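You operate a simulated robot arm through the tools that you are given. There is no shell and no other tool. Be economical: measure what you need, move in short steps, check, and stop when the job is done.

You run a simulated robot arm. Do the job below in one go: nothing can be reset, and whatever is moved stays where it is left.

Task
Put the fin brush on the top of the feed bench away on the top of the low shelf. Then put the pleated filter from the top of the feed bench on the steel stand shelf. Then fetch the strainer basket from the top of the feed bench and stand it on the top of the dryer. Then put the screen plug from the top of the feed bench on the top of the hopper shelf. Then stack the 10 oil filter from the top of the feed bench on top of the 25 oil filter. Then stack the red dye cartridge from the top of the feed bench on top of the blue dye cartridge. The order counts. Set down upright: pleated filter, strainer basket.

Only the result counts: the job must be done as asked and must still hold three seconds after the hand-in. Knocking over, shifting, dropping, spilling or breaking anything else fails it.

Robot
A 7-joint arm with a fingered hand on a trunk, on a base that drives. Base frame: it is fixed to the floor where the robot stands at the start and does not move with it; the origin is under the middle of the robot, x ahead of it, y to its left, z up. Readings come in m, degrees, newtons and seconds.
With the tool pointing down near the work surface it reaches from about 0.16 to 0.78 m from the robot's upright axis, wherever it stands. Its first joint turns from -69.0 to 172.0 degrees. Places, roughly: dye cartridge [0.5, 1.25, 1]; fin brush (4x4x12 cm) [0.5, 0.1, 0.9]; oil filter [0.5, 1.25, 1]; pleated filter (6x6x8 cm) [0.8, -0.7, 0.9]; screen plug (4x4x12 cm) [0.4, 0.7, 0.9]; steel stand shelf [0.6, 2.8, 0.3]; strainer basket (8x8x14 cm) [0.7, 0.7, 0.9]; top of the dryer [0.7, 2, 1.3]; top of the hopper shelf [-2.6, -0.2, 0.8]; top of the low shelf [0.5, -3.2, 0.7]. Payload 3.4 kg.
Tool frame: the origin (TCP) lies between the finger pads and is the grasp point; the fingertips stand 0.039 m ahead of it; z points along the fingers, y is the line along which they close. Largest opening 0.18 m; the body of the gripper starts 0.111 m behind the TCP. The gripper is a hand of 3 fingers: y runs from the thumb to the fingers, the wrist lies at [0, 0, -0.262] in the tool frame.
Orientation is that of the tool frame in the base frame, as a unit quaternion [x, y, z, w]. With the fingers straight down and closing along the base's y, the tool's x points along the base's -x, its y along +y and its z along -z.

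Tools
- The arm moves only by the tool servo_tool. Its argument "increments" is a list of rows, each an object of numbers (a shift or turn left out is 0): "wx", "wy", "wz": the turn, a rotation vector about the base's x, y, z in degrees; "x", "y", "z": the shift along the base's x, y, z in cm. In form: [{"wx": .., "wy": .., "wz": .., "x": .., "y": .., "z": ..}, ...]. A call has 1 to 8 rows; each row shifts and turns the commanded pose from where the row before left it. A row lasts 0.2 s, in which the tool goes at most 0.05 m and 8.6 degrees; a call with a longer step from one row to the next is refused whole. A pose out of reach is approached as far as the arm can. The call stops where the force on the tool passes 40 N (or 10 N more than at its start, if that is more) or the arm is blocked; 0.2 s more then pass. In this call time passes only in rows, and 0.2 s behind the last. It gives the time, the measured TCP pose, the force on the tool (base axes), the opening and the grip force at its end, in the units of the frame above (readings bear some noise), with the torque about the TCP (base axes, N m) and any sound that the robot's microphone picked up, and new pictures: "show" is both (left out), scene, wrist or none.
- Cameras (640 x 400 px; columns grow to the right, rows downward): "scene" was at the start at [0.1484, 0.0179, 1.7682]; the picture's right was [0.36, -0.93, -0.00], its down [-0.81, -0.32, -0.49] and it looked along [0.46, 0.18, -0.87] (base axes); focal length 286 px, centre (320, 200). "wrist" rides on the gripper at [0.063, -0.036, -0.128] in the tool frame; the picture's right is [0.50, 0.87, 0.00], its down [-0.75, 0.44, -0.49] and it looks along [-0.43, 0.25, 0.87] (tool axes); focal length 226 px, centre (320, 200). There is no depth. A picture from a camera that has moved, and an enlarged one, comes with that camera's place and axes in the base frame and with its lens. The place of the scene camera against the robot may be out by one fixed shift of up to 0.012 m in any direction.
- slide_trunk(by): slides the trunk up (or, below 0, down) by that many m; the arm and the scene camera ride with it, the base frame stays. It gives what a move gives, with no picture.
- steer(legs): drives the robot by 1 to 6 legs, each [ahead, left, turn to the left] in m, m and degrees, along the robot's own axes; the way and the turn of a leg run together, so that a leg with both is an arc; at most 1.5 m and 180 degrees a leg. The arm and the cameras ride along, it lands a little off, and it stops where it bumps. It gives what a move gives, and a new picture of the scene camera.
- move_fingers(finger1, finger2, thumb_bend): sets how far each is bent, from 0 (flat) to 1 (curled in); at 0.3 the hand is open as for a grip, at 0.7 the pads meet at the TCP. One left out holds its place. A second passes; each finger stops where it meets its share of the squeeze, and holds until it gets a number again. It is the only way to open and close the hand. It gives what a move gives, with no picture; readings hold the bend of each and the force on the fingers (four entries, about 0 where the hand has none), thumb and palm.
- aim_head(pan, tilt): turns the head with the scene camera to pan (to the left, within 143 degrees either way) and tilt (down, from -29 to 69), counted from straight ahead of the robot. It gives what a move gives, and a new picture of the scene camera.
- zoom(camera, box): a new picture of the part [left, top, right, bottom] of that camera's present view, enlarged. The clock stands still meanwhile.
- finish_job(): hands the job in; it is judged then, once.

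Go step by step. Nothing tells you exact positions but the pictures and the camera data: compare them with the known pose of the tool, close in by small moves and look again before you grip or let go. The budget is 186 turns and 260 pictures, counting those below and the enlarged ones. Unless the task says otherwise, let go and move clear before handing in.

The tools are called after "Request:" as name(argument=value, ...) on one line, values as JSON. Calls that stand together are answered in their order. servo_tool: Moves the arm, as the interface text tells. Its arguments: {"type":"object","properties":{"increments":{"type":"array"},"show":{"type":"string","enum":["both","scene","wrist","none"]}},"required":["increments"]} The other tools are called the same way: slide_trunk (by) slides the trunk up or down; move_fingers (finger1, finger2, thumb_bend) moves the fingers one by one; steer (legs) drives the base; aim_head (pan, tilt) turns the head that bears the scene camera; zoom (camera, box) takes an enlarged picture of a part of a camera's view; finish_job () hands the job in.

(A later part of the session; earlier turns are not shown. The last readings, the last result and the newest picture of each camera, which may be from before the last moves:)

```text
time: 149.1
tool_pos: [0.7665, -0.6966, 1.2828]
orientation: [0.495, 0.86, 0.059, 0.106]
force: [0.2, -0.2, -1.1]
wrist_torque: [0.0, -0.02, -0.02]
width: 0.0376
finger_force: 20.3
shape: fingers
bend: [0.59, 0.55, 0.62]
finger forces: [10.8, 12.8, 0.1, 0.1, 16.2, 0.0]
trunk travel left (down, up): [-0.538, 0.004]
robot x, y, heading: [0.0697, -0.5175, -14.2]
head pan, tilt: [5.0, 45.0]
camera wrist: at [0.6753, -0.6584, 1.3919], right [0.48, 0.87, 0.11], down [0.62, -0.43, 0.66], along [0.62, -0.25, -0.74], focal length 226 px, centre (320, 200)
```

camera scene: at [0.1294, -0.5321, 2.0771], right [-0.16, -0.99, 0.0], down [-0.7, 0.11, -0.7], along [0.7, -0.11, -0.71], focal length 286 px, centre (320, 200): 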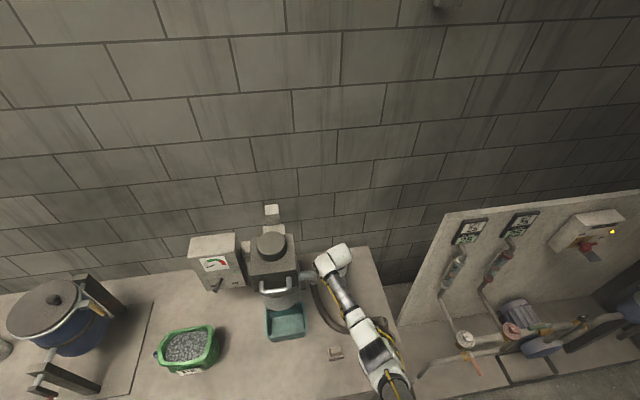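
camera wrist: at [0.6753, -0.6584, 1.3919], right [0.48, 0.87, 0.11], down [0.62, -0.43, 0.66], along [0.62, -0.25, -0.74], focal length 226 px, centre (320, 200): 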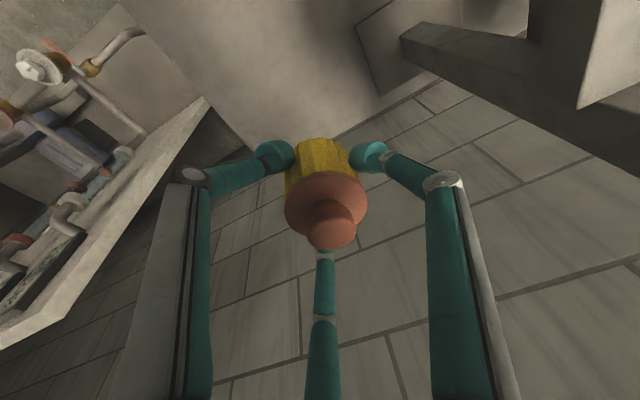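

Backing out, straightening and pulling the hand in, then driving left toward the dryer end of the bench.

Request:
steer(legs=[[-0.45, 0, 0], [0, 0, 14.2]])

Request:
servo_tool(increments=[{"x": -4, "y": 1}, {"x": -4, "y": 1}, {"x": -4, "y": 1}, {"x": -4, "y": 1}, {"x": -4, "y": 1}, {"x": -3, "y": 1}], show="none")

Request:
aim_head(pan=60, tilt=35)

```text
time: 152.7
tool_pos: [0.3572, -0.415, 1.2811]
orientation: [0.385, 0.915, 0.071, 0.098]
force: [0.0, -0.8, -0.8]
wrist_torque: [0.07, 0.05, -0.01]
width: 0.0376
finger_force: 19.8
shape: fingers
bend: [0.59, 0.55, 0.62]
finger forces: [10.9, 13.0, 0.0, 0.0, 16.1, 0.0]
trunk travel left (down, up): [-0.538, 0.004]
robot x, y, heading: [-0.3619, -0.4084, 0.1]
head pan, tilt: [5.0, 45.0]
camera scene: at [-0.3037, -0.4193, 2.0771], right [0.09, -1.0, -0.01], down [-0.71, -0.06, -0.7], along [0.7, 0.07, -0.71], focal length 286 px, centre (320, 200)
```

scene: 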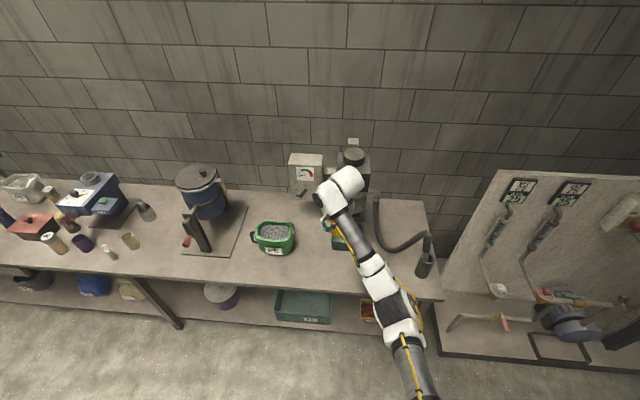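

```text
time: 154.1
tool_pos: [0.1235, -0.3482, 1.2855]
orientation: [0.384, 0.915, 0.07, 0.1]
force: [0.6, 0.1, -0.3]
wrist_torque: [-0.01, 0.0, -0.01]
width: 0.0372
finger_force: 19.9
shape: fingers
bend: [0.59, 0.55, 0.62]
finger forces: [10.6, 12.7, 0.1, 0.1, 15.9, 0.0]
trunk travel left (down, up): [-0.538, 0.004]
robot x, y, heading: [-0.3638, -0.4047, 0.0]
head pan, tilt: [5.0, 45.0]
```

```text
time: 155.3
tool_pos: [0.1236, -0.3496, 1.286]
orientation: [0.384, 0.915, 0.07, 0.099]
force: [0.2, -0.5, 0.5]
wrist_torque: [-0.02, 0.01, -0.03]
width: 0.0371
finger_force: 20.2
shape: fingers
bend: [0.59, 0.55, 0.62]
finger forces: [10.7, 12.8, 0.0, 0.0, 15.8, 0.1]
trunk travel left (down, up): [-0.538, 0.004]
robot x, y, heading: [-0.3674, -0.4099, 0.1]
head pan, tilt: [60.0, 35.0]
camera scene: at [-0.3424, -0.3422, 2.0922], right [0.87, -0.5, 0.0], down [-0.29, -0.5, -0.82], along [0.41, 0.71, -0.57], focal length 286 px, centre (320, 200)
```

scene: 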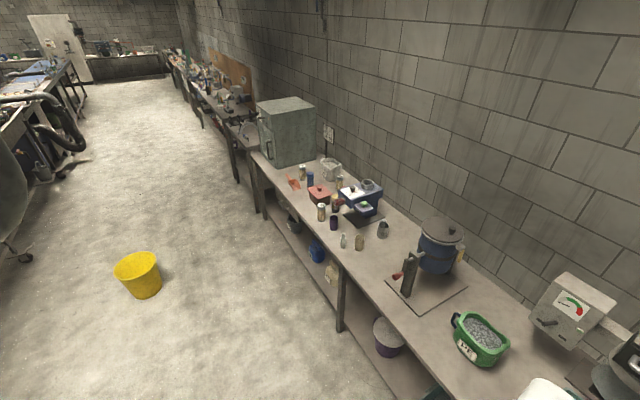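

Driving left along the aisle at x≈-0.36, with the trunk lowered for stability.

Request:
slide_trunk(by=-0.25)

Request:
steer(legs=[[0, 1.4, 0], [0, 0.8, 0]])

Request:
aim_head(pan=40, tilt=40)

```text
time: 157.9
tool_pos: [0.1238, -0.3485, 1.0347]
orientation: [0.384, 0.915, 0.071, 0.101]
force: [0.0, 1.1, -1.3]
wrist_torque: [0.01, -0.01, 0.02]
width: 0.0371
finger_force: 19.7
shape: fingers
bend: [0.59, 0.55, 0.62]
finger forces: [10.7, 12.8, 0.0, 0.0, 15.8, 0.1]
trunk travel left (down, up): [-0.288, 0.254]
robot x, y, heading: [-0.3611, -0.4068, -0.0]
head pan, tilt: [60.0, 35.0]
```

```text
time: 168.7
tool_pos: [0.1327, 1.8353, 1.0347]
orientation: [0.39, 0.913, 0.073, 0.099]
force: [0.8, -0.7, -0.5]
wrist_torque: [0.07, 0.01, 0.03]
width: 0.037
finger_force: 19.8
shape: fingers
bend: [0.59, 0.55, 0.62]
finger forces: [10.7, 12.9, 0.1, 0.0, 15.8, 0.1]
trunk travel left (down, up): [-0.288, 0.254]
robot x, y, heading: [-0.3529, 1.7887, -0.2]
head pan, tilt: [60.0, 35.0]
camera scene: at [-0.2576, 1.8423, 1.8429], right [0.86, -0.51, -0.01], down [-0.29, -0.49, -0.82], along [0.41, 0.71, -0.57], focal length 286 px, centre (320, 200)
```

scene: 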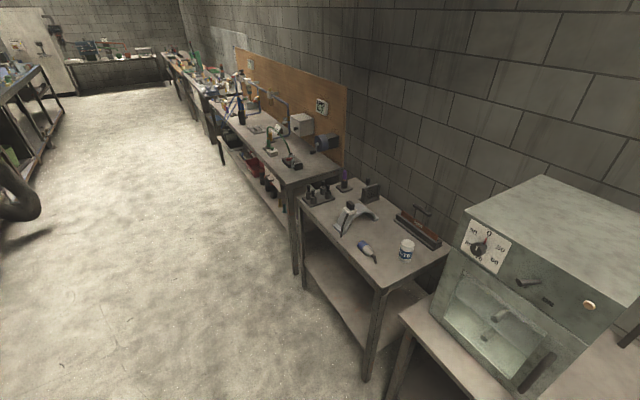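

```text
time: 169.6
tool_pos: [0.1308, 1.8359, 1.0358]
orientation: [0.39, 0.913, 0.071, 0.101]
force: [0.4, 0.3, -1.0]
wrist_torque: [0.01, 0.02, 0.03]
width: 0.0371
finger_force: 19.9
shape: fingers
bend: [0.59, 0.55, 0.62]
finger forces: [10.8, 13.0, 0.0, 0.0, 15.9, 0.1]
trunk travel left (down, up): [-0.288, 0.254]
robot x, y, heading: [-0.3531, 1.7869, -0.5]
head pan, tilt: [40.0, 40.0]
camera scene: at [-0.2368, 1.8238, 1.835], right [0.64, -0.77, -0.01], down [-0.5, -0.41, -0.77], along [0.59, 0.49, -0.64], focal length 286 px, centre (320, 200)
```

scene: 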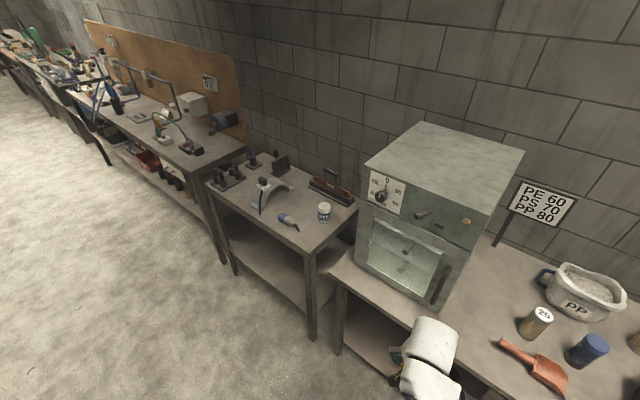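

The steel stand is the table beyond the dryer (y 2.4–3.15, front edge x≈0.36), with an empty lower shelf at z≈0.3. I'll drive in front of it.

Request:
steer(legs=[[0, 0.93, 0]])

Request:
aim_head(pan=25, tilt=50)

Request:
slide_trunk(by=-0.25)

Request:
aim_head(pan=15, tilt=45)

```text
time: 174.4
tool_pos: [0.1358, 2.7709, 1.0361]
orientation: [0.388, 0.913, 0.071, 0.101]
force: [0.2, -0.1, -1.0]
wrist_torque: [0.0, 0.01, -0.02]
width: 0.0367
finger_force: 19.8
shape: fingers
bend: [0.59, 0.55, 0.62]
finger forces: [10.7, 13.1, 0.0, 0.1, 15.9, 0.0]
trunk travel left (down, up): [-0.288, 0.254]
robot x, y, heading: [-0.3504, 2.7181, -0.1]
head pan, tilt: [40.0, 40.0]
camera scene: at [-0.2318, 2.7575, 1.8349], right [0.64, -0.77, -0.01], down [-0.5, -0.41, -0.77], along [0.59, 0.49, -0.64], focal length 286 px, centre (320, 200)
```

scene: 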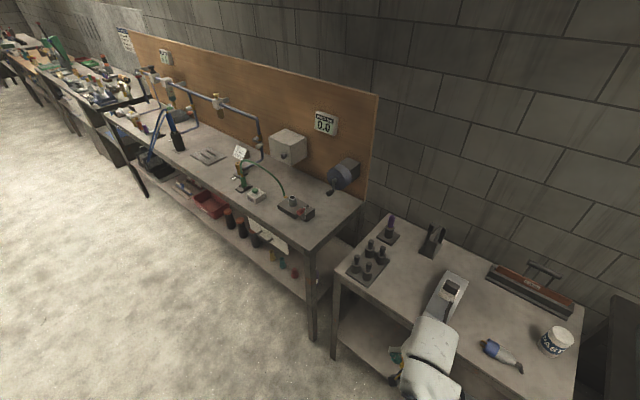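

```text
time: 175.2
tool_pos: [0.1335, 2.773, 1.038]
orientation: [0.387, 0.913, 0.071, 0.102]
force: [-0.8, 0.4, -1.4]
wrist_torque: [0.0, 0.03, 0.0]
width: 0.0367
finger_force: 19.8
shape: fingers
bend: [0.59, 0.55, 0.62]
finger forces: [10.8, 13.0, 0.0, 0.0, 15.9, 0.0]
trunk travel left (down, up): [-0.288, 0.254]
robot x, y, heading: [-0.3484, 2.7142, 0.0]
head pan, tilt: [25.0, 50.0]
camera scene: at [-0.2273, 2.7385, 1.8206], right [0.42, -0.91, 0.0], down [-0.7, -0.32, -0.64], along [0.58, 0.27, -0.77], focal length 286 px, centre (320, 200)
```

scene: 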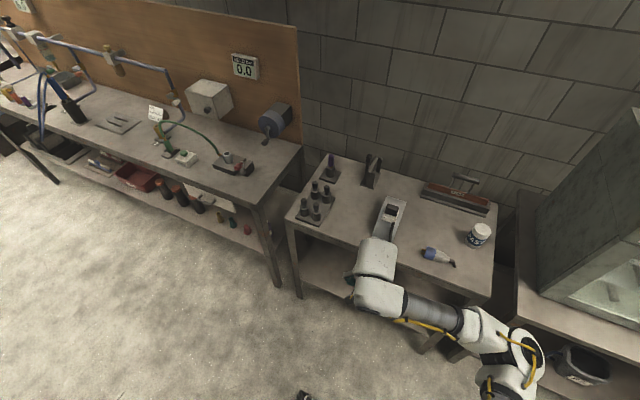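

```text
time: 177.8
tool_pos: [0.1329, 2.7735, 0.7875]
orientation: [0.388, 0.913, 0.07, 0.102]
force: [-0.6, -0.1, -0.7]
wrist_torque: [0.0, 0.0, 0.01]
width: 0.0366
finger_force: 19.6
shape: fingers
bend: [0.59, 0.55, 0.62]
finger forces: [10.6, 13.1, 0.1, 0.0, 15.9, 0.0]
trunk travel left (down, up): [-0.038, 0.504]
robot x, y, heading: [-0.3474, 2.7162, -0.2]
head pan, tilt: [25.0, 50.0]
```

```text
time: 178.5
tool_pos: [0.1341, 2.7732, 0.7871]
orientation: [0.389, 0.913, 0.07, 0.101]
force: [0.0, 0.1, 0.0]
wrist_torque: [0.02, -0.01, -0.02]
width: 0.0369
finger_force: 19.4
shape: fingers
bend: [0.59, 0.55, 0.62]
finger forces: [10.6, 12.9, 0.0, 0.0, 15.8, 0.1]
trunk travel left (down, up): [-0.038, 0.504]
robot x, y, heading: [-0.3501, 2.7146, -0.4]
head pan, tilt: [15.0, 45.0]
camera scene: at [0.1426, 2.7264, 1.5157], right [0.26, -0.97, 0.0], down [-0.69, -0.18, -0.7], along [0.68, 0.18, -0.71], focal length 286 px, centre (320, 200)
```

scene: 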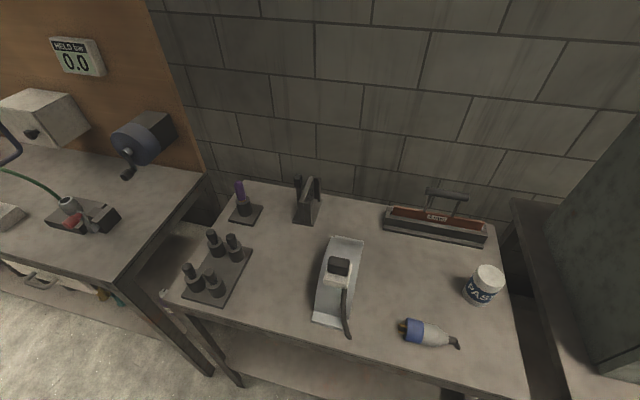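

I'll use the wrist camera to look at the shelf.

Request:
servo_tool(increments=[{"z": -4.5}, {"z": -4.5}, {"z": -4.5}, {"z": -4.5}, {"z": -4.5}, {"z": 0}], show="both")

```text
time: 179.9
tool_pos: [0.133, 2.7729, 0.5616]
orientation: [0.387, 0.913, 0.07, 0.104]
force: [-0.3, -0.2, -1.1]
wrist_torque: [-0.01, 0.0, -0.01]
width: 0.0365
finger_force: 19.8
shape: fingers
bend: [0.59, 0.55, 0.62]
finger forces: [10.4, 13.0, 0.0, 0.0, 15.8, 0.0]
trunk travel left (down, up): [-0.038, 0.504]
robot x, y, heading: [-0.3481, 2.7195, -0.0]
head pan, tilt: [15.0, 45.0]
camera scene: at [0.1421, 2.7261, 1.516], right [0.25, -0.97, 0.0], down [-0.69, -0.18, -0.7], along [0.68, 0.18, -0.71], focal length 286 px, centre (320, 200)
camera wrist: at [0.0336, 2.7889, 0.6696], right [0.26, 0.96, 0.11], down [0.69, -0.27, 0.67], along [0.67, -0.1, -0.74], focal length 226 px, centre (320, 200)
```

scene: 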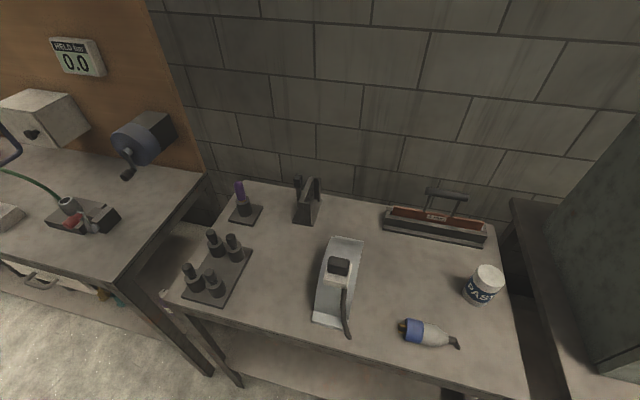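
wrist: 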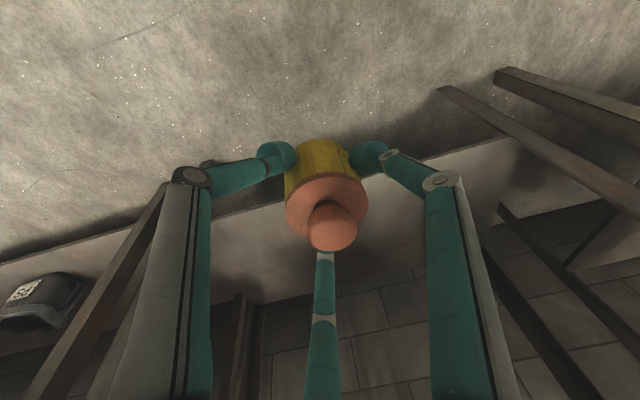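

The shelf front edge shows below. I'll lower further (still in front of the stand) to triangulate the shelf height.

Request:
servo_tool(increments=[{"z": -4}, {"z": -4}, {"z": -4}, {"z": 0}], show="wrist")

```text
time: 180.9
tool_pos: [0.1337, 2.7734, 0.4415]
orientation: [0.387, 0.914, 0.071, 0.103]
force: [0.0, 0.5, -0.1]
wrist_torque: [-0.01, 0.0, -0.04]
width: 0.0362
finger_force: 18.9
shape: fingers
bend: [0.59, 0.55, 0.62]
finger forces: [10.4, 13.0, 0.0, 0.1, 15.7, 0.1]
trunk travel left (down, up): [-0.038, 0.504]
robot x, y, heading: [-0.3463, 2.7174, -0.1]
head pan, tilt: [15.0, 45.0]
camera wrist: at [0.0345, 2.7884, 0.5495], right [0.26, 0.96, 0.11], down [0.69, -0.27, 0.67], along [0.67, -0.1, -0.74], focal length 226 px, centre (320, 200)
```

wrist: 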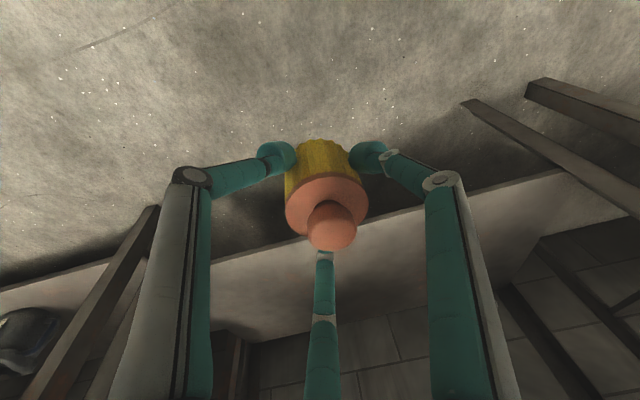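

The shelf is at about z 0.30 with its front edge at x≈0.34. I'll drive forward 0.2 m with the filter at a safe height, and look.

Request:
servo_tool(increments=[{"z": -1.3}], show="none")

Request:
steer(legs=[[0.17, 0, 0]])

Request:
servo_tool(increments=[{"z": 0}, {"z": 0}, {"z": 0}], show="wrist")

Request:
aim_head(pan=-10, tilt=69)

```text
time: 181.3
tool_pos: [0.1332, 2.7747, 0.4298]
orientation: [0.387, 0.914, 0.07, 0.102]
force: [0.0, 0.1, -0.4]
wrist_torque: [-0.02, 0.02, 0.02]
width: 0.0363
finger_force: 19.7
shape: fingers
bend: [0.59, 0.55, 0.62]
finger forces: [10.4, 13.1, 0.1, 0.0, 15.7, 0.0]
trunk travel left (down, up): [-0.038, 0.504]
robot x, y, heading: [-0.3528, 2.7137, 0.1]
head pan, tilt: [15.0, 45.0]
```

```text
time: 182.8
tool_pos: [0.302, 2.7724, 0.4289]
orientation: [0.389, 0.913, 0.07, 0.103]
force: [0.3, 0.0, -0.8]
wrist_torque: [-0.01, 0.01, 0.01]
width: 0.0361
finger_force: 19.9
shape: fingers
bend: [0.59, 0.55, 0.62]
finger forces: [10.5, 13.0, 0.0, 0.0, 15.7, 0.0]
trunk travel left (down, up): [-0.038, 0.504]
robot x, y, heading: [-0.1817, 2.7157, -0.2]
head pan, tilt: [15.0, 45.0]
camera scene: at [0.3108, 2.725, 1.516], right [0.25, -0.97, 0.0], down [-0.69, -0.18, -0.7], along [0.68, 0.18, -0.71], focal length 286 px, centre (320, 200)
```

scene: 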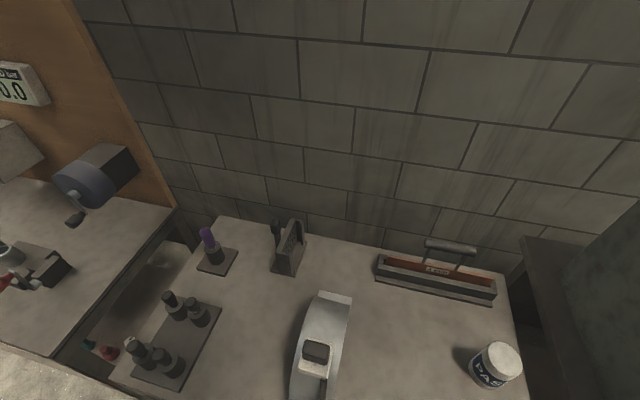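

```text
time: 183.6
tool_pos: [0.3008, 2.7734, 0.4315]
orientation: [0.388, 0.913, 0.07, 0.105]
force: [-0.2, -0.2, 0.1]
wrist_torque: [-0.02, -0.02, 0.0]
width: 0.0361
finger_force: 19.1
shape: fingers
bend: [0.59, 0.55, 0.62]
finger forces: [10.4, 12.9, 0.0, 0.1, 15.7, 0.1]
trunk travel left (down, up): [-0.038, 0.504]
robot x, y, heading: [-0.1808, 2.716, -0.3]
head pan, tilt: [15.0, 45.0]
camera wrist: at [0.2011, 2.7887, 0.5384], right [0.26, 0.96, 0.11], down [0.69, -0.27, 0.67], along [0.67, -0.1, -0.73], focal length 226 px, centre (320, 200)
```

wrist: 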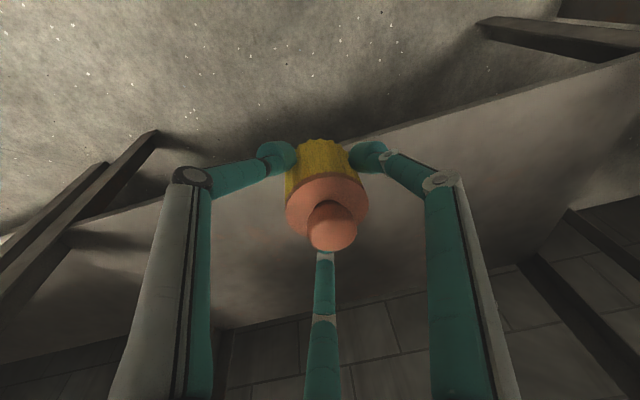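

```text
time: 184.4
tool_pos: [0.3008, 2.7734, 0.4316]
orientation: [0.389, 0.913, 0.07, 0.106]
force: [1.0, 0.2, -0.4]
wrist_torque: [0.0, 0.03, 0.0]
width: 0.036
finger_force: 19.4
shape: fingers
bend: [0.59, 0.55, 0.62]
finger forces: [10.4, 13.0, 0.0, 0.0, 15.8, 0.1]
trunk travel left (down, up): [-0.038, 0.504]
robot x, y, heading: [-0.1796, 2.7145, -0.5]
head pan, tilt: [-10.0, 68.8]
camera scene: at [0.2867, 2.6945, 1.4873], right [-0.18, -0.98, 0.0], down [-0.92, 0.17, -0.36], along [0.35, -0.06, -0.93], focal length 286 px, centre (320, 200)
```

scene: 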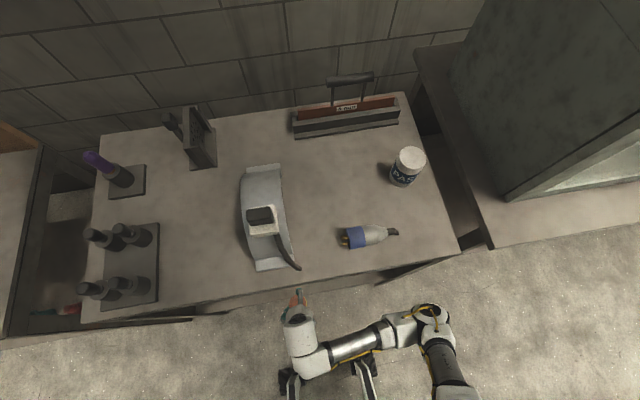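

The overhead view shows the stand's top edge at x≈0.31; the hand can slip under. I'll move forward about 9 cm and check.

Request:
servo_tool(increments=[{"x": 2.5}, {"x": 2.5}, {"x": 2.5}, {"x": 2}, {"z": 0}])

```text
time: 185.6
tool_pos: [0.3945, 2.7739, 0.4301]
orientation: [0.389, 0.913, 0.07, 0.104]
force: [-0.4, -0.1, -0.6]
wrist_torque: [0.0, 0.02, 0.05]
width: 0.0364
finger_force: 19.1
shape: fingers
bend: [0.59, 0.55, 0.62]
finger forces: [10.4, 13.0, 0.1, 0.1, 15.8, 0.1]
trunk travel left (down, up): [-0.038, 0.504]
robot x, y, heading: [-0.1798, 2.7123, -0.4]
head pan, tilt: [-10.0, 68.8]
camera scene: at [0.2871, 2.6948, 1.4872], right [-0.18, -0.98, 0.0], down [-0.92, 0.17, -0.36], along [0.35, -0.06, -0.93], focal length 286 px, centre (320, 200)
camera wrist: at [0.296, 2.7892, 0.5381], right [0.26, 0.96, 0.11], down [0.69, -0.27, 0.67], along [0.67, -0.1, -0.73], focal length 226 px, centre (320, 200)
```

scene: 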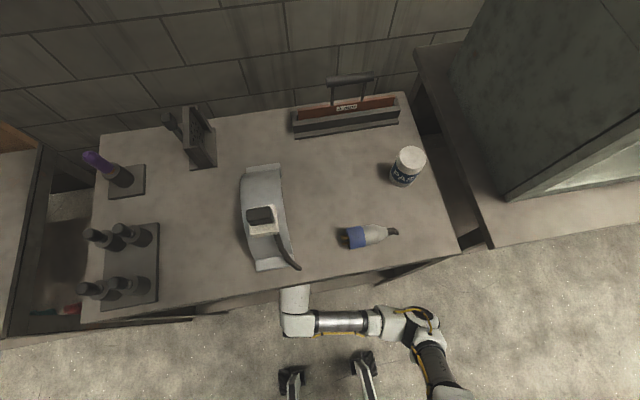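
wrist: 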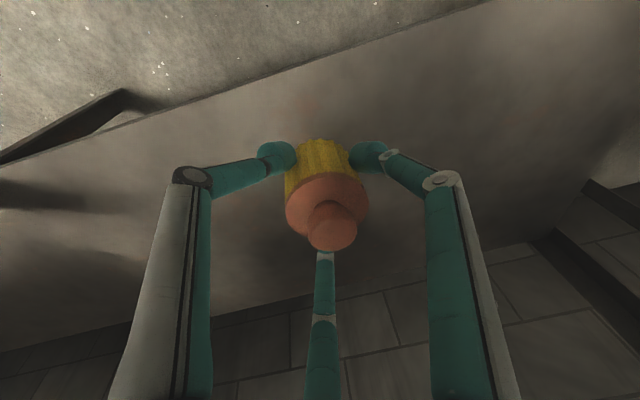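

The filter is above the shelf, about 5 cm inside the edge. Lowering gently to contact.

Request:
servo_tool(increments=[{"x": 1.2}, {"z": -1.5}, {"z": -1.5}, {"z": -1}, {"z": -0.7}, {"z": 0}], show="wrist")

```text
time: 187.0
tool_pos: [0.4084, 2.7728, 0.3831]
orientation: [0.388, 0.913, 0.07, 0.105]
force: [-0.6, 0.4, -0.4]
wrist_torque: [0.0, 0.0, 0.02]
width: 0.036
finger_force: 19.7
shape: fingers
bend: [0.59, 0.55, 0.62]
finger forces: [10.3, 13.0, 0.1, 0.0, 15.6, 0.1]
trunk travel left (down, up): [-0.038, 0.504]
robot x, y, heading: [-0.1838, 2.7159, -0.5]
head pan, tilt: [-10.0, 68.8]
camera wrist: at [0.3081, 2.7887, 0.491], right [0.26, 0.96, 0.11], down [0.69, -0.27, 0.67], along [0.67, -0.1, -0.73], focal length 226 px, centre (320, 200)
```

wrist: 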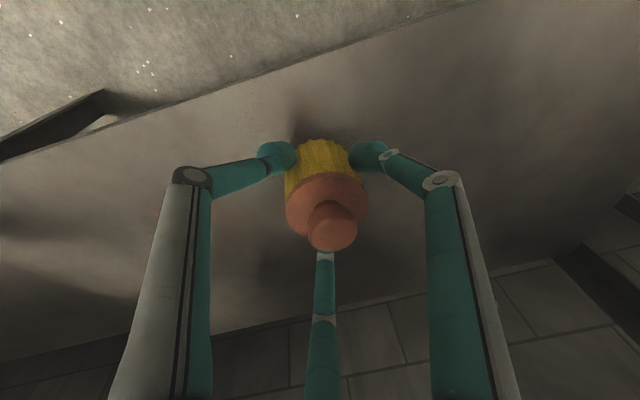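

Request:
servo_tool(increments=[{"z": -0.5}, {"z": -0.4}, {"z": -0.4}, {"z": 0}], show="none")

Request:
servo_tool(increments=[{"z": -0.3}, {"z": -0.3}, {"z": 0}], show="wrist")

```text
time: 188.0
tool_pos: [0.408, 2.7736, 0.3715]
orientation: [0.388, 0.913, 0.069, 0.105]
force: [0.3, 0.7, 0.2]
wrist_torque: [-0.01, 0.02, -0.01]
width: 0.036
finger_force: 19.4
shape: fingers
bend: [0.59, 0.55, 0.62]
finger forces: [10.3, 13.1, 0.0, 0.0, 15.7, 0.0]
trunk travel left (down, up): [-0.038, 0.504]
robot x, y, heading: [-0.1805, 2.7156, -0.3]
head pan, tilt: [-10.0, 68.8]
```

```text
time: 188.8
tool_pos: [0.4071, 2.7732, 0.3645]
orientation: [0.388, 0.913, 0.07, 0.105]
force: [0.7, 0.5, -0.5]
wrist_torque: [0.02, 0.01, 0.02]
width: 0.0362
finger_force: 19.8
shape: fingers
bend: [0.59, 0.55, 0.62]
finger forces: [10.2, 12.9, 0.1, 0.1, 15.6, 0.0]
trunk travel left (down, up): [-0.038, 0.504]
robot x, y, heading: [-0.182, 2.7205, -0.3]
head pan, tilt: [-10.0, 68.8]
camera wrist: at [0.308, 2.7886, 0.4723], right [0.26, 0.96, 0.11], down [0.69, -0.27, 0.67], along [0.67, -0.1, -0.73], focal length 226 px, centre (320, 200)
```

wrist: 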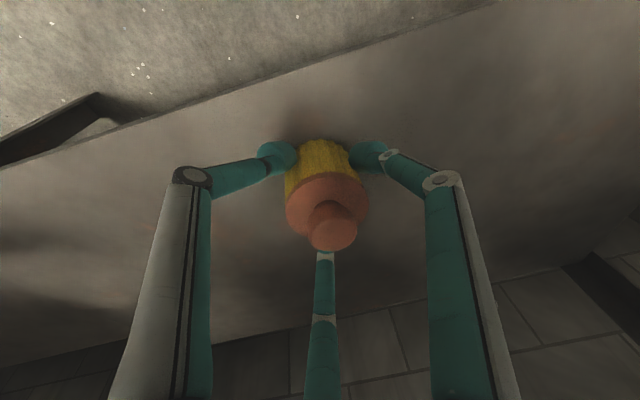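

Request:
servo_tool(increments=[{"z": -0.3}, {"z": -0.3}, {"z": -0.2}, {"z": 0}], show="none")

Request:
servo_tool(increments=[{"z": -0.2}, {"z": -0.2}, {"z": 0}], show="wrist")

```text
time: 189.8
tool_pos: [0.4081, 2.7723, 0.3587]
orientation: [0.388, 0.913, 0.071, 0.105]
force: [-2.7, -1.0, 12.8]
wrist_torque: [0.02, 0.2, 0.01]
width: 0.0358
finger_force: 22.2
shape: fingers
bend: [0.61, 0.54, 0.63]
finger forces: [12.1, 13.3, 0.0, 0.1, 18.9, 0.1]
trunk travel left (down, up): [-0.038, 0.504]
robot x, y, heading: [-0.1823, 2.7145, -0.4]
head pan, tilt: [-10.0, 68.8]
```

```text
time: 190.6
tool_pos: [0.4063, 2.7733, 0.3535]
orientation: [0.388, 0.913, 0.071, 0.106]
force: [-8.9, -6.0, 31.2]
wrist_torque: [-0.29, 0.18, -0.03]
width: 0.0345
finger_force: 24.5
shape: fingers
bend: [0.61, 0.54, 0.65]
finger forces: [12.7, 12.4, 0.0, 0.0, 24.1, 0.0]
trunk travel left (down, up): [-0.038, 0.504]
robot x, y, heading: [-0.1802, 2.7188, -0.5]
head pan, tilt: [-10.0, 68.8]
camera wrist: at [0.3075, 2.7887, 0.4624], right [0.26, 0.96, 0.11], down [0.69, -0.27, 0.67], along [0.68, -0.1, -0.73], focal length 226 px, centre (320, 200)
```

wrist: 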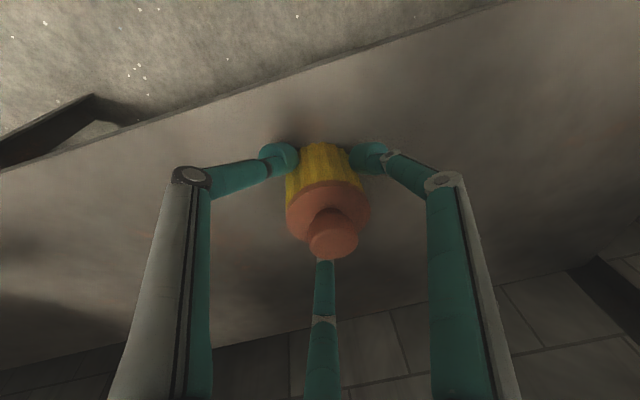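

Contact as expected at z≈0.30. Relaxing the push, then opening in steps.

Request:
servo_tool(increments=[{"z": 0.4}, {"z": 0}], show="none")

Request:
move_fingers(finger1=0.53, finger2=0.5, thumb_bend=0.57)

Request:
move_fingers(finger1=0.44, finger2=0.44, thumb_bend=0.47)

Request:
zoom(camera="wrist", box=[160, 80, 480, 320])

```text
time: 191.2
tool_pos: [0.4077, 2.7721, 0.3568]
orientation: [0.388, 0.913, 0.069, 0.104]
force: [-2.7, -2.3, 14.0]
wrist_torque: [-0.14, 0.16, 0.01]
width: 0.0343
finger_force: 22.7
shape: fingers
bend: [0.61, 0.54, 0.65]
finger forces: [11.9, 13.4, 0.0, 0.0, 19.7, 0.0]
trunk travel left (down, up): [-0.038, 0.504]
robot x, y, heading: [-0.181, 2.7148, -0.2]
head pan, tilt: [-10.0, 68.8]
```

```text
time: 192.2
tool_pos: [0.4076, 2.7729, 0.3563]
orientation: [0.388, 0.913, 0.069, 0.105]
force: [0.2, 1.4, -0.2]
wrist_torque: [-0.02, 0.02, -0.01]
width: 0.0546
finger_force: 0.1
shape: fingers
bend: [0.53, 0.5, 0.56]
finger forces: [0.0, 0.0, 0.0, 0.0, 0.0, 0.0]
trunk travel left (down, up): [-0.038, 0.504]
robot x, y, heading: [-0.1825, 2.7142, -0.6]
head pan, tilt: [-10.0, 68.8]
```

```text
time: 193.2
tool_pos: [0.4071, 2.7732, 0.3565]
orientation: [0.388, 0.913, 0.07, 0.105]
force: [0.9, 0.0, 7.0]
wrist_torque: [-0.28, 0.16, 0.04]
width: 0.0879
finger_force: 2.9
shape: fingers
bend: [0.44, 0.44, 0.48]
finger forces: [0.1, 0.1, 0.1, 0.0, 7.1, 0.0]
trunk travel left (down, up): [-0.038, 0.504]
robot x, y, heading: [-0.1822, 2.7142, -0.2]
head pan, tilt: [-10.0, 68.8]
```

```text
1.67 times, centred on (320, 200) of wrist
camera zoom: at [0.3084, 2.7887, 0.4649], right [0.26, 0.96, 0.11], down [0.69, -0.27, 0.67], along [0.67, -0.1, -0.73], focal length 377 px, centre (320, 200)
```

zoom: 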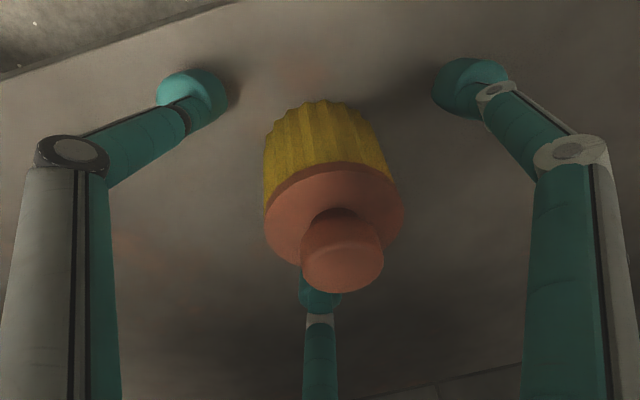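

The filter stands upright on the shelf. I'll lift the hand to the entry height and back out.

Request:
servo_tool(increments=[{"z": 1.5}, {"z": 2}, {"z": 2}, {"z": 1.8}, {"z": 0}], show="wrist")

```text
time: 194.4
tool_pos: [0.4073, 2.7733, 0.4297]
orientation: [0.388, 0.913, 0.07, 0.105]
force: [0.2, 0.3, -0.3]
wrist_torque: [-0.02, 0.01, -0.02]
width: 0.0905
finger_force: 0.1
shape: fingers
bend: [0.44, 0.44, 0.47]
finger forces: [0.0, 0.0, 0.0, 0.0, 0.1, 0.0]
trunk travel left (down, up): [-0.038, 0.504]
robot x, y, heading: [-0.1796, 2.717, -0.4]
head pan, tilt: [-10.0, 68.8]
camera wrist: at [0.308, 2.7887, 0.537], right [0.26, 0.96, 0.11], down [0.69, -0.27, 0.67], along [0.67, -0.1, -0.73], focal length 226 px, centre (320, 200)
```

wrist: 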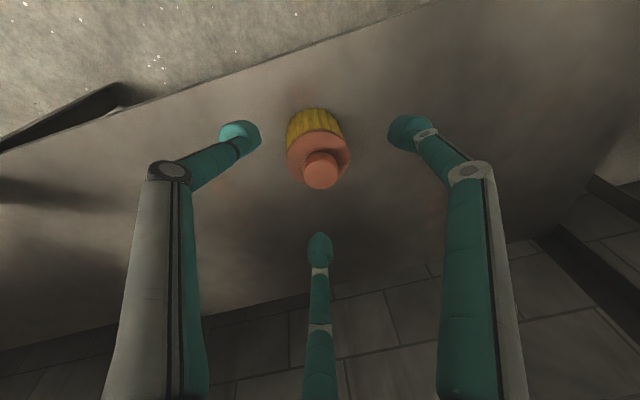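

Request:
servo_tool(increments=[{"z": 1.3}, {"x": -2.5}, {"x": -3}, {"x": -4}, {"x": -4}], show="wrist")

```text
time: 195.6
tool_pos: [0.2726, 2.7727, 0.4424]
orientation: [0.388, 0.913, 0.071, 0.104]
force: [0.5, -0.5, -0.5]
wrist_torque: [-0.02, 0.0, -0.06]
width: 0.0907
finger_force: 0.0
shape: fingers
bend: [0.44, 0.44, 0.47]
finger forces: [0.0, 0.0, 0.1, 0.0, 0.0, 0.0]
trunk travel left (down, up): [-0.038, 0.504]
robot x, y, heading: [-0.1794, 2.7148, -0.2]
head pan, tilt: [-10.0, 68.8]
camera wrist: at [0.1731, 2.7877, 0.5506], right [0.26, 0.96, 0.11], down [0.69, -0.27, 0.67], along [0.67, -0.1, -0.73], focal length 226 px, centre (320, 200)
```

wrist: 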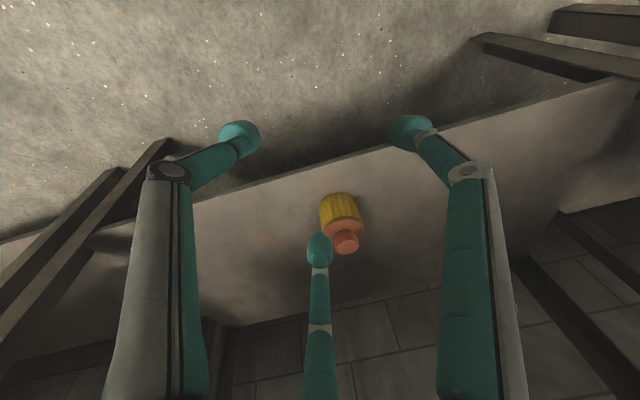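

The filter is on the shelf. Backing off, straightening the tool, raising the trunk and driving back to the strainer basket.

Request:
steer(legs=[[-0.2, 0, 0]])

Request:
slide_trunk(by=0.35)

Request:
servo_tool(increments=[{"wy": 6.3, "z": 3}, {"wy": 6.3, "z": 4}, {"z": 4.5}, {"z": 4.5}, {"z": 4.5}, {"z": 4.5}, {"z": 4.5}], show="none")

Request:
aim_head(pan=-20, tilt=45)

Request:
steer(legs=[[0, -1.4, 0], [0, -0.55, 0]])

```text
time: 197.2
tool_pos: [0.0732, 2.7712, 0.4428]
orientation: [0.388, 0.913, 0.07, 0.105]
force: [0.6, 0.0, -0.3]
wrist_torque: [0.0, 0.03, 0.03]
width: 0.0903
finger_force: 0.0
shape: fingers
bend: [0.44, 0.44, 0.47]
finger forces: [0.0, 0.1, 0.0, 0.0, 0.1, 0.0]
trunk travel left (down, up): [-0.038, 0.504]
robot x, y, heading: [-0.3793, 2.7162, -0.1]
head pan, tilt: [-10.0, 68.8]
camera scene: at [0.0857, 2.6957, 1.4878], right [-0.18, -0.98, 0.0], down [-0.92, 0.17, -0.36], along [0.35, -0.06, -0.93], focal length 286 px, centre (320, 200)
```

scene: 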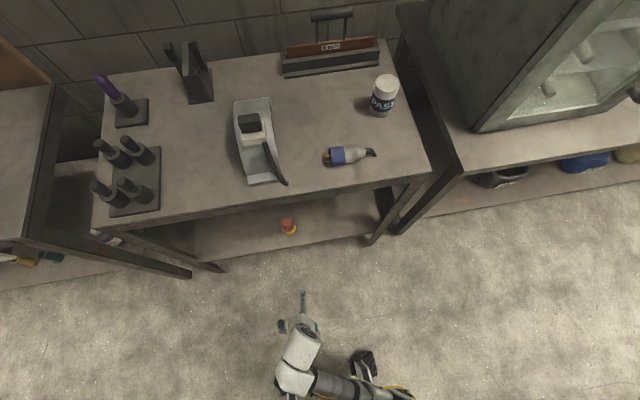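

```text
time: 200.7
tool_pos: [0.0733, 2.7728, 0.7935]
orientation: [0.388, 0.913, 0.071, 0.106]
force: [0.6, -0.1, -0.2]
wrist_torque: [0.0, 0.02, -0.01]
width: 0.0901
finger_force: 0.1
shape: fingers
bend: [0.44, 0.44, 0.47]
finger forces: [0.0, 0.0, 0.1, 0.0, 0.0, 0.0]
trunk travel left (down, up): [-0.388, 0.154]
robot x, y, heading: [-0.3798, 2.7208, -0.1]
head pan, tilt: [-10.0, 68.8]
```

```text
time: 202.2
tool_pos: [0.1455, 2.8057, 0.8561]
orientation: [0.394, 0.919, 0.027, 0.007]
force: [-0.2, 0.3, 0.5]
wrist_torque: [0.01, 0.0, 0.04]
width: 0.0911
finger_force: 0.1
shape: fingers
bend: [0.44, 0.44, 0.47]
finger forces: [0.0, 0.1, 0.1, 0.0, 0.0, 0.0]
out of reach, approached as far as the arm can: row 2, 3, 4, 5, 6, 7
trunk travel left (down, up): [-0.388, 0.154]
robot x, y, heading: [-0.3789, 2.7185, -0.6]
head pan, tilt: [-10.0, 68.8]
```

```text
time: 203.1
tool_pos: [0.1462, 2.8049, 0.8567]
orientation: [0.394, 0.919, 0.028, 0.006]
force: [-0.4, -0.4, 0.7]
wrist_torque: [-0.02, 0.0, -0.02]
width: 0.0909
finger_force: 0.0
shape: fingers
bend: [0.44, 0.44, 0.47]
finger forces: [0.0, 0.1, 0.0, 0.0, 0.0, 0.1]
trunk travel left (down, up): [-0.388, 0.154]
robot x, y, heading: [-0.3773, 2.718, -0.4]
head pan, tilt: [-20.0, 45.0]
camera scene: at [-0.3096, 2.6818, 1.9276], right [-0.35, -0.94, 0.0], down [-0.67, 0.25, -0.7], along [0.66, -0.24, -0.71], focal length 286 px, centre (320, 200)
```

scene: 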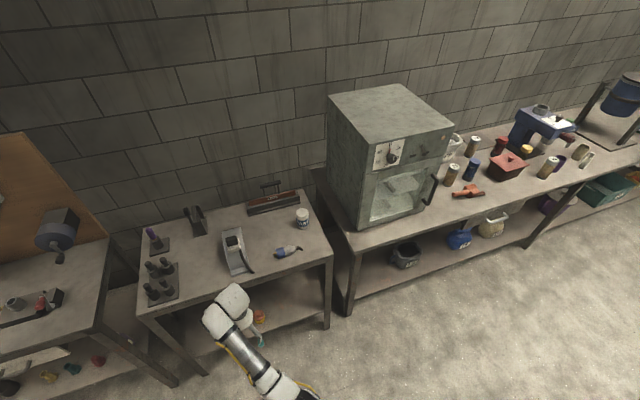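

```text
time: 212.8
tool_pos: [0.1314, 0.8601, 0.8559]
orientation: [0.394, 0.919, 0.027, 0.007]
force: [0.7, -0.4, 0.0]
wrist_torque: [-0.02, 0.01, -0.01]
width: 0.0905
finger_force: 0.2
shape: fingers
bend: [0.44, 0.44, 0.47]
finger forces: [0.1, 0.0, 0.1, 0.1, 0.0, 0.0]
trunk travel left (down, up): [-0.388, 0.154]
robot x, y, heading: [-0.3925, 0.771, -0.2]
head pan, tilt: [-20.0, 45.0]
camera scene: at [-0.3242, 0.7398, 1.9277], right [-0.35, -0.94, 0.0], down [-0.66, 0.25, -0.71], along [0.66, -0.25, -0.71], focal length 286 px, centre (320, 200)
```

scene: 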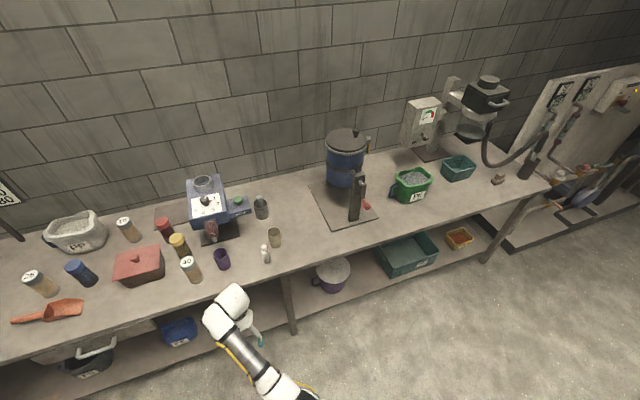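

The filter still stands upright. The arm is hung up against a limit, so I'll nudge it outward and up.

Request:
servo_tool(increments=[{"x": 3}, {"x": 3}, {"x": 3}, {"x": 3}, {"x": 3}, {"z": 0}], show="scene")

```text
time: 214.2
tool_pos: [0.2801, 0.8578, 0.8575]
orientation: [0.394, 0.919, 0.029, 0.008]
force: [-4.8, -1.1, 4.7]
wrist_torque: [-0.08, -0.09, -0.13]
width: 0.0909
finger_force: 3.9
shape: fingers
bend: [0.44, 0.49, 0.47]
finger forces: [0.0, 7.4, 0.0, 0.0, 0.0, 0.0]
trunk travel left (down, up): [-0.388, 0.154]
robot x, y, heading: [-0.3953, 0.7721, -0.5]
head pan, tilt: [-20.0, 45.0]
camera scene: at [-0.325, 0.7351, 1.9278], right [-0.35, -0.94, 0.0], down [-0.66, 0.25, -0.71], along [0.66, -0.25, -0.71], focal length 286 px, centre (320, 200)
```

scene: 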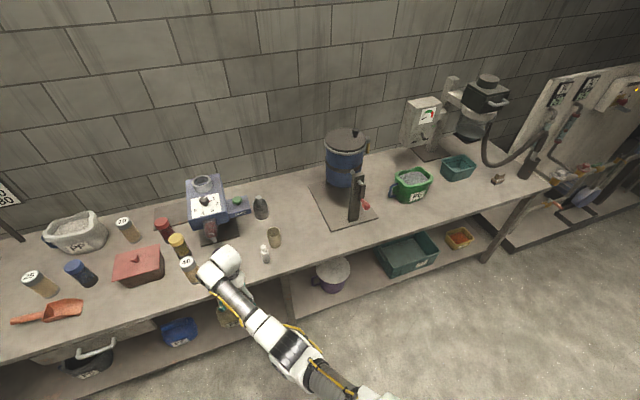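

A finger touched the bench edge; I'll back off and then go up.

Request:
servo_tool(increments=[{"x": -3}, {"x": -3}, {"z": 3}, {"z": 3}, {"z": 3}, {"z": 3}], show="scene")

```text
time: 215.7
tool_pos: [0.2408, 0.8672, 0.9619]
orientation: [0.394, 0.919, 0.029, 0.007]
force: [-0.1, 0.0, -0.3]
wrist_torque: [0.0, 0.01, -0.01]
width: 0.0911
finger_force: 0.0
shape: fingers
bend: [0.44, 0.44, 0.47]
finger forces: [0.0, 0.0, 0.0, 0.0, 0.0, 0.0]
out of reach, approached as far as the arm can: row 5, 6
trunk travel left (down, up): [-0.388, 0.154]
robot x, y, heading: [-0.394, 0.7699, -0.3]
head pan, tilt: [-20.0, 45.0]
camera scene: at [-0.3228, 0.7363, 1.9276], right [-0.35, -0.94, 0.0], down [-0.67, 0.25, -0.7], along [0.66, -0.25, -0.71], focal length 286 px, centre (320, 200)
```

scene: 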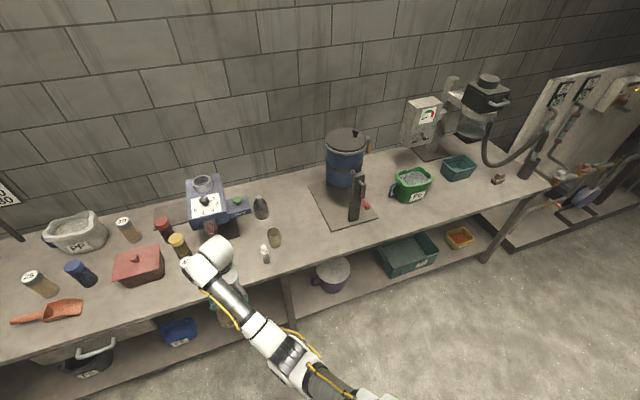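

The elbow is folded the wrong way again. I'll back the robot off for space, stretch the arm out fully to flip it, then retract.

Request:
steer(legs=[[-0.33, 0, 0]])

Request:
servo_tool(increments=[{"x": 4, "z": 2}, {"x": 4, "z": 2}, {"x": 4, "z": 2}, {"x": 4, "z": 2}, {"x": 4}, {"x": 4}], show="scene")

```text
time: 217.8
tool_pos: [-0.0885, 0.8698, 0.9616]
orientation: [0.394, 0.919, 0.029, 0.007]
force: [0.3, -0.2, 0.1]
wrist_torque: [0.01, 0.0, 0.03]
width: 0.0911
finger_force: 0.1
shape: fingers
bend: [0.44, 0.44, 0.47]
finger forces: [0.0, 0.0, 0.0, 0.0, 0.0, 0.0]
trunk travel left (down, up): [-0.388, 0.154]
robot x, y, heading: [-0.7218, 0.77, -0.5]
head pan, tilt: [-20.0, 45.0]
camera scene: at [-0.6538, 0.7379, 1.9276], right [-0.35, -0.94, 0.0], down [-0.66, 0.25, -0.7], along [0.66, -0.25, -0.71], focal length 286 px, centre (320, 200)
```

scene: 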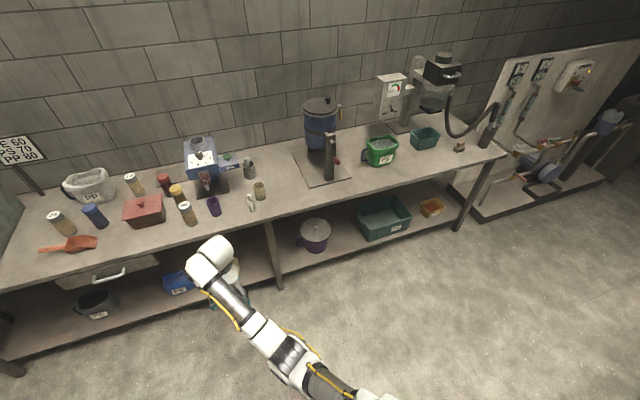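

```text
time: 219.2
tool_pos: [0.0188, 0.8398, 1.0278]
orientation: [0.393, 0.919, 0.029, 0.008]
force: [1.0, -0.3, 0.3]
wrist_torque: [0.01, 0.02, 0.01]
width: 0.0906
finger_force: 0.1
shape: fingers
bend: [0.44, 0.44, 0.47]
finger forces: [0.0, 0.1, 0.0, 0.0, 0.0, 0.1]
out of reach, approached as far as the arm can: row 3, 4, 5, 6
trunk travel left (down, up): [-0.388, 0.154]
robot x, y, heading: [-0.7234, 0.7731, -0.3]
head pan, tilt: [-20.0, 45.0]
camera scene: at [-0.6505, 0.7373, 1.9275], right [-0.35, -0.94, 0.0], down [-0.67, 0.25, -0.7], along [0.66, -0.25, -0.71], focal length 286 px, centre (320, 200)
```

scene: 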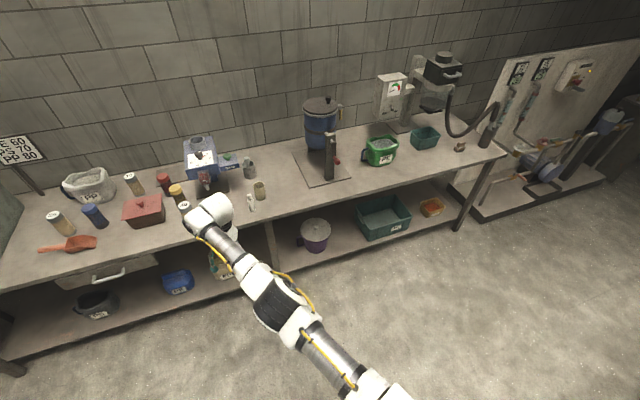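

Request:
servo_tool(increments=[{"x": 2, "y": -3}, {"x": 2, "y": -3}, {"x": -3}, {"x": -4}, {"x": -4}, {"x": -4}, {"x": -4}, {"x": -4}], show="scene")

```text
time: 221.0
tool_pos: [0.018, 0.8247, 1.0301]
orientation: [0.393, 0.919, 0.028, 0.008]
force: [-0.6, -0.2, -1.0]
wrist_torque: [-0.02, -0.03, 0.0]
width: 0.0908
finger_force: 0.0
shape: fingers
bend: [0.44, 0.44, 0.47]
finger forces: [0.1, 0.0, 0.0, 0.1, 0.1, 0.1]
out of reach, approached as far as the arm can: row 1, 2, 3, 4, 5, 6, 7, 8
trunk travel left (down, up): [-0.388, 0.154]
robot x, y, heading: [-0.7221, 0.774, -0.1]
head pan, tilt: [-20.0, 45.0]
camera scene: at [-0.652, 0.7389, 1.9276], right [-0.35, -0.94, 0.0], down [-0.67, 0.25, -0.7], along [0.66, -0.25, -0.71], focal length 286 px, centre (320, 200)
```

scene: 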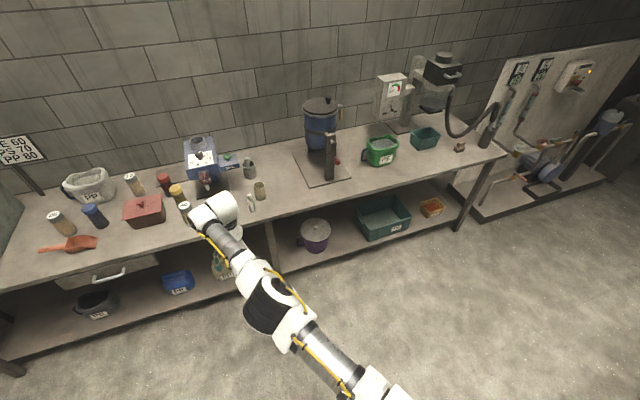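

Request:
servo_tool(increments=[{"x": 4}, {"x": 4}, {"x": 4}, {"x": 4}, {"x": 4}, {"x": 4}, {"x": 4}, {"x": 4}], show="none")

Request:
servo_tool(increments=[{"x": -3}, {"x": -3}, {"x": -3}, {"x": -3}, {"x": -3}], show="scene")

```text
time: 222.8
tool_pos: [0.0259, 0.813, 1.0282]
orientation: [0.393, 0.919, 0.027, 0.009]
force: [-0.7, -0.1, -0.6]
wrist_torque: [0.02, 0.01, -0.01]
width: 0.091
finger_force: 0.0
shape: fingers
bend: [0.44, 0.44, 0.47]
finger forces: [0.0, 0.0, 0.0, 0.1, 0.1, 0.0]
out of reach, approached as far as the arm can: row 1, 2, 3, 4, 5, 6, 7, 8
trunk travel left (down, up): [-0.388, 0.154]
robot x, y, heading: [-0.7237, 0.7765, -0.5]
head pan, tilt: [-20.0, 45.0]
```

```text
time: 224.0
tool_pos: [0.0167, 0.8269, 1.0304]
orientation: [0.394, 0.919, 0.027, 0.007]
force: [-0.1, -0.4, -1.1]
wrist_torque: [0.01, 0.0, -0.01]
width: 0.0906
finger_force: 0.1
shape: fingers
bend: [0.44, 0.44, 0.47]
finger forces: [0.0, 0.0, 0.0, 0.0, 0.0, 0.0]
out of reach, approached as far as the arm can: row 1, 2, 3, 4, 5
trunk travel left (down, up): [-0.388, 0.154]
robot x, y, heading: [-0.7272, 0.7728, -0.3]
head pan, tilt: [-20.0, 45.0]
camera scene: at [-0.6515, 0.7384, 1.9276], right [-0.35, -0.94, 0.0], down [-0.67, 0.25, -0.7], along [0.66, -0.25, -0.71], focal length 286 px, centre (320, 200)
```

scene: 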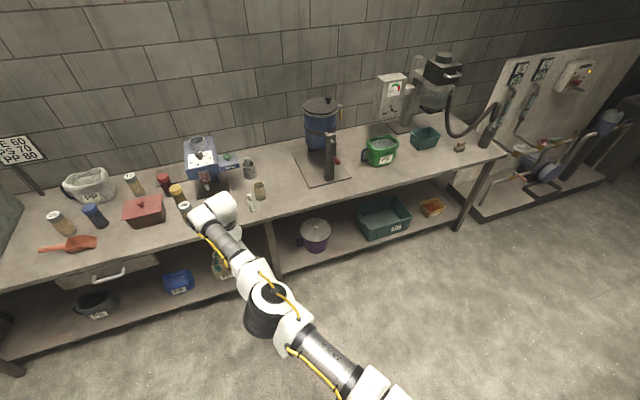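

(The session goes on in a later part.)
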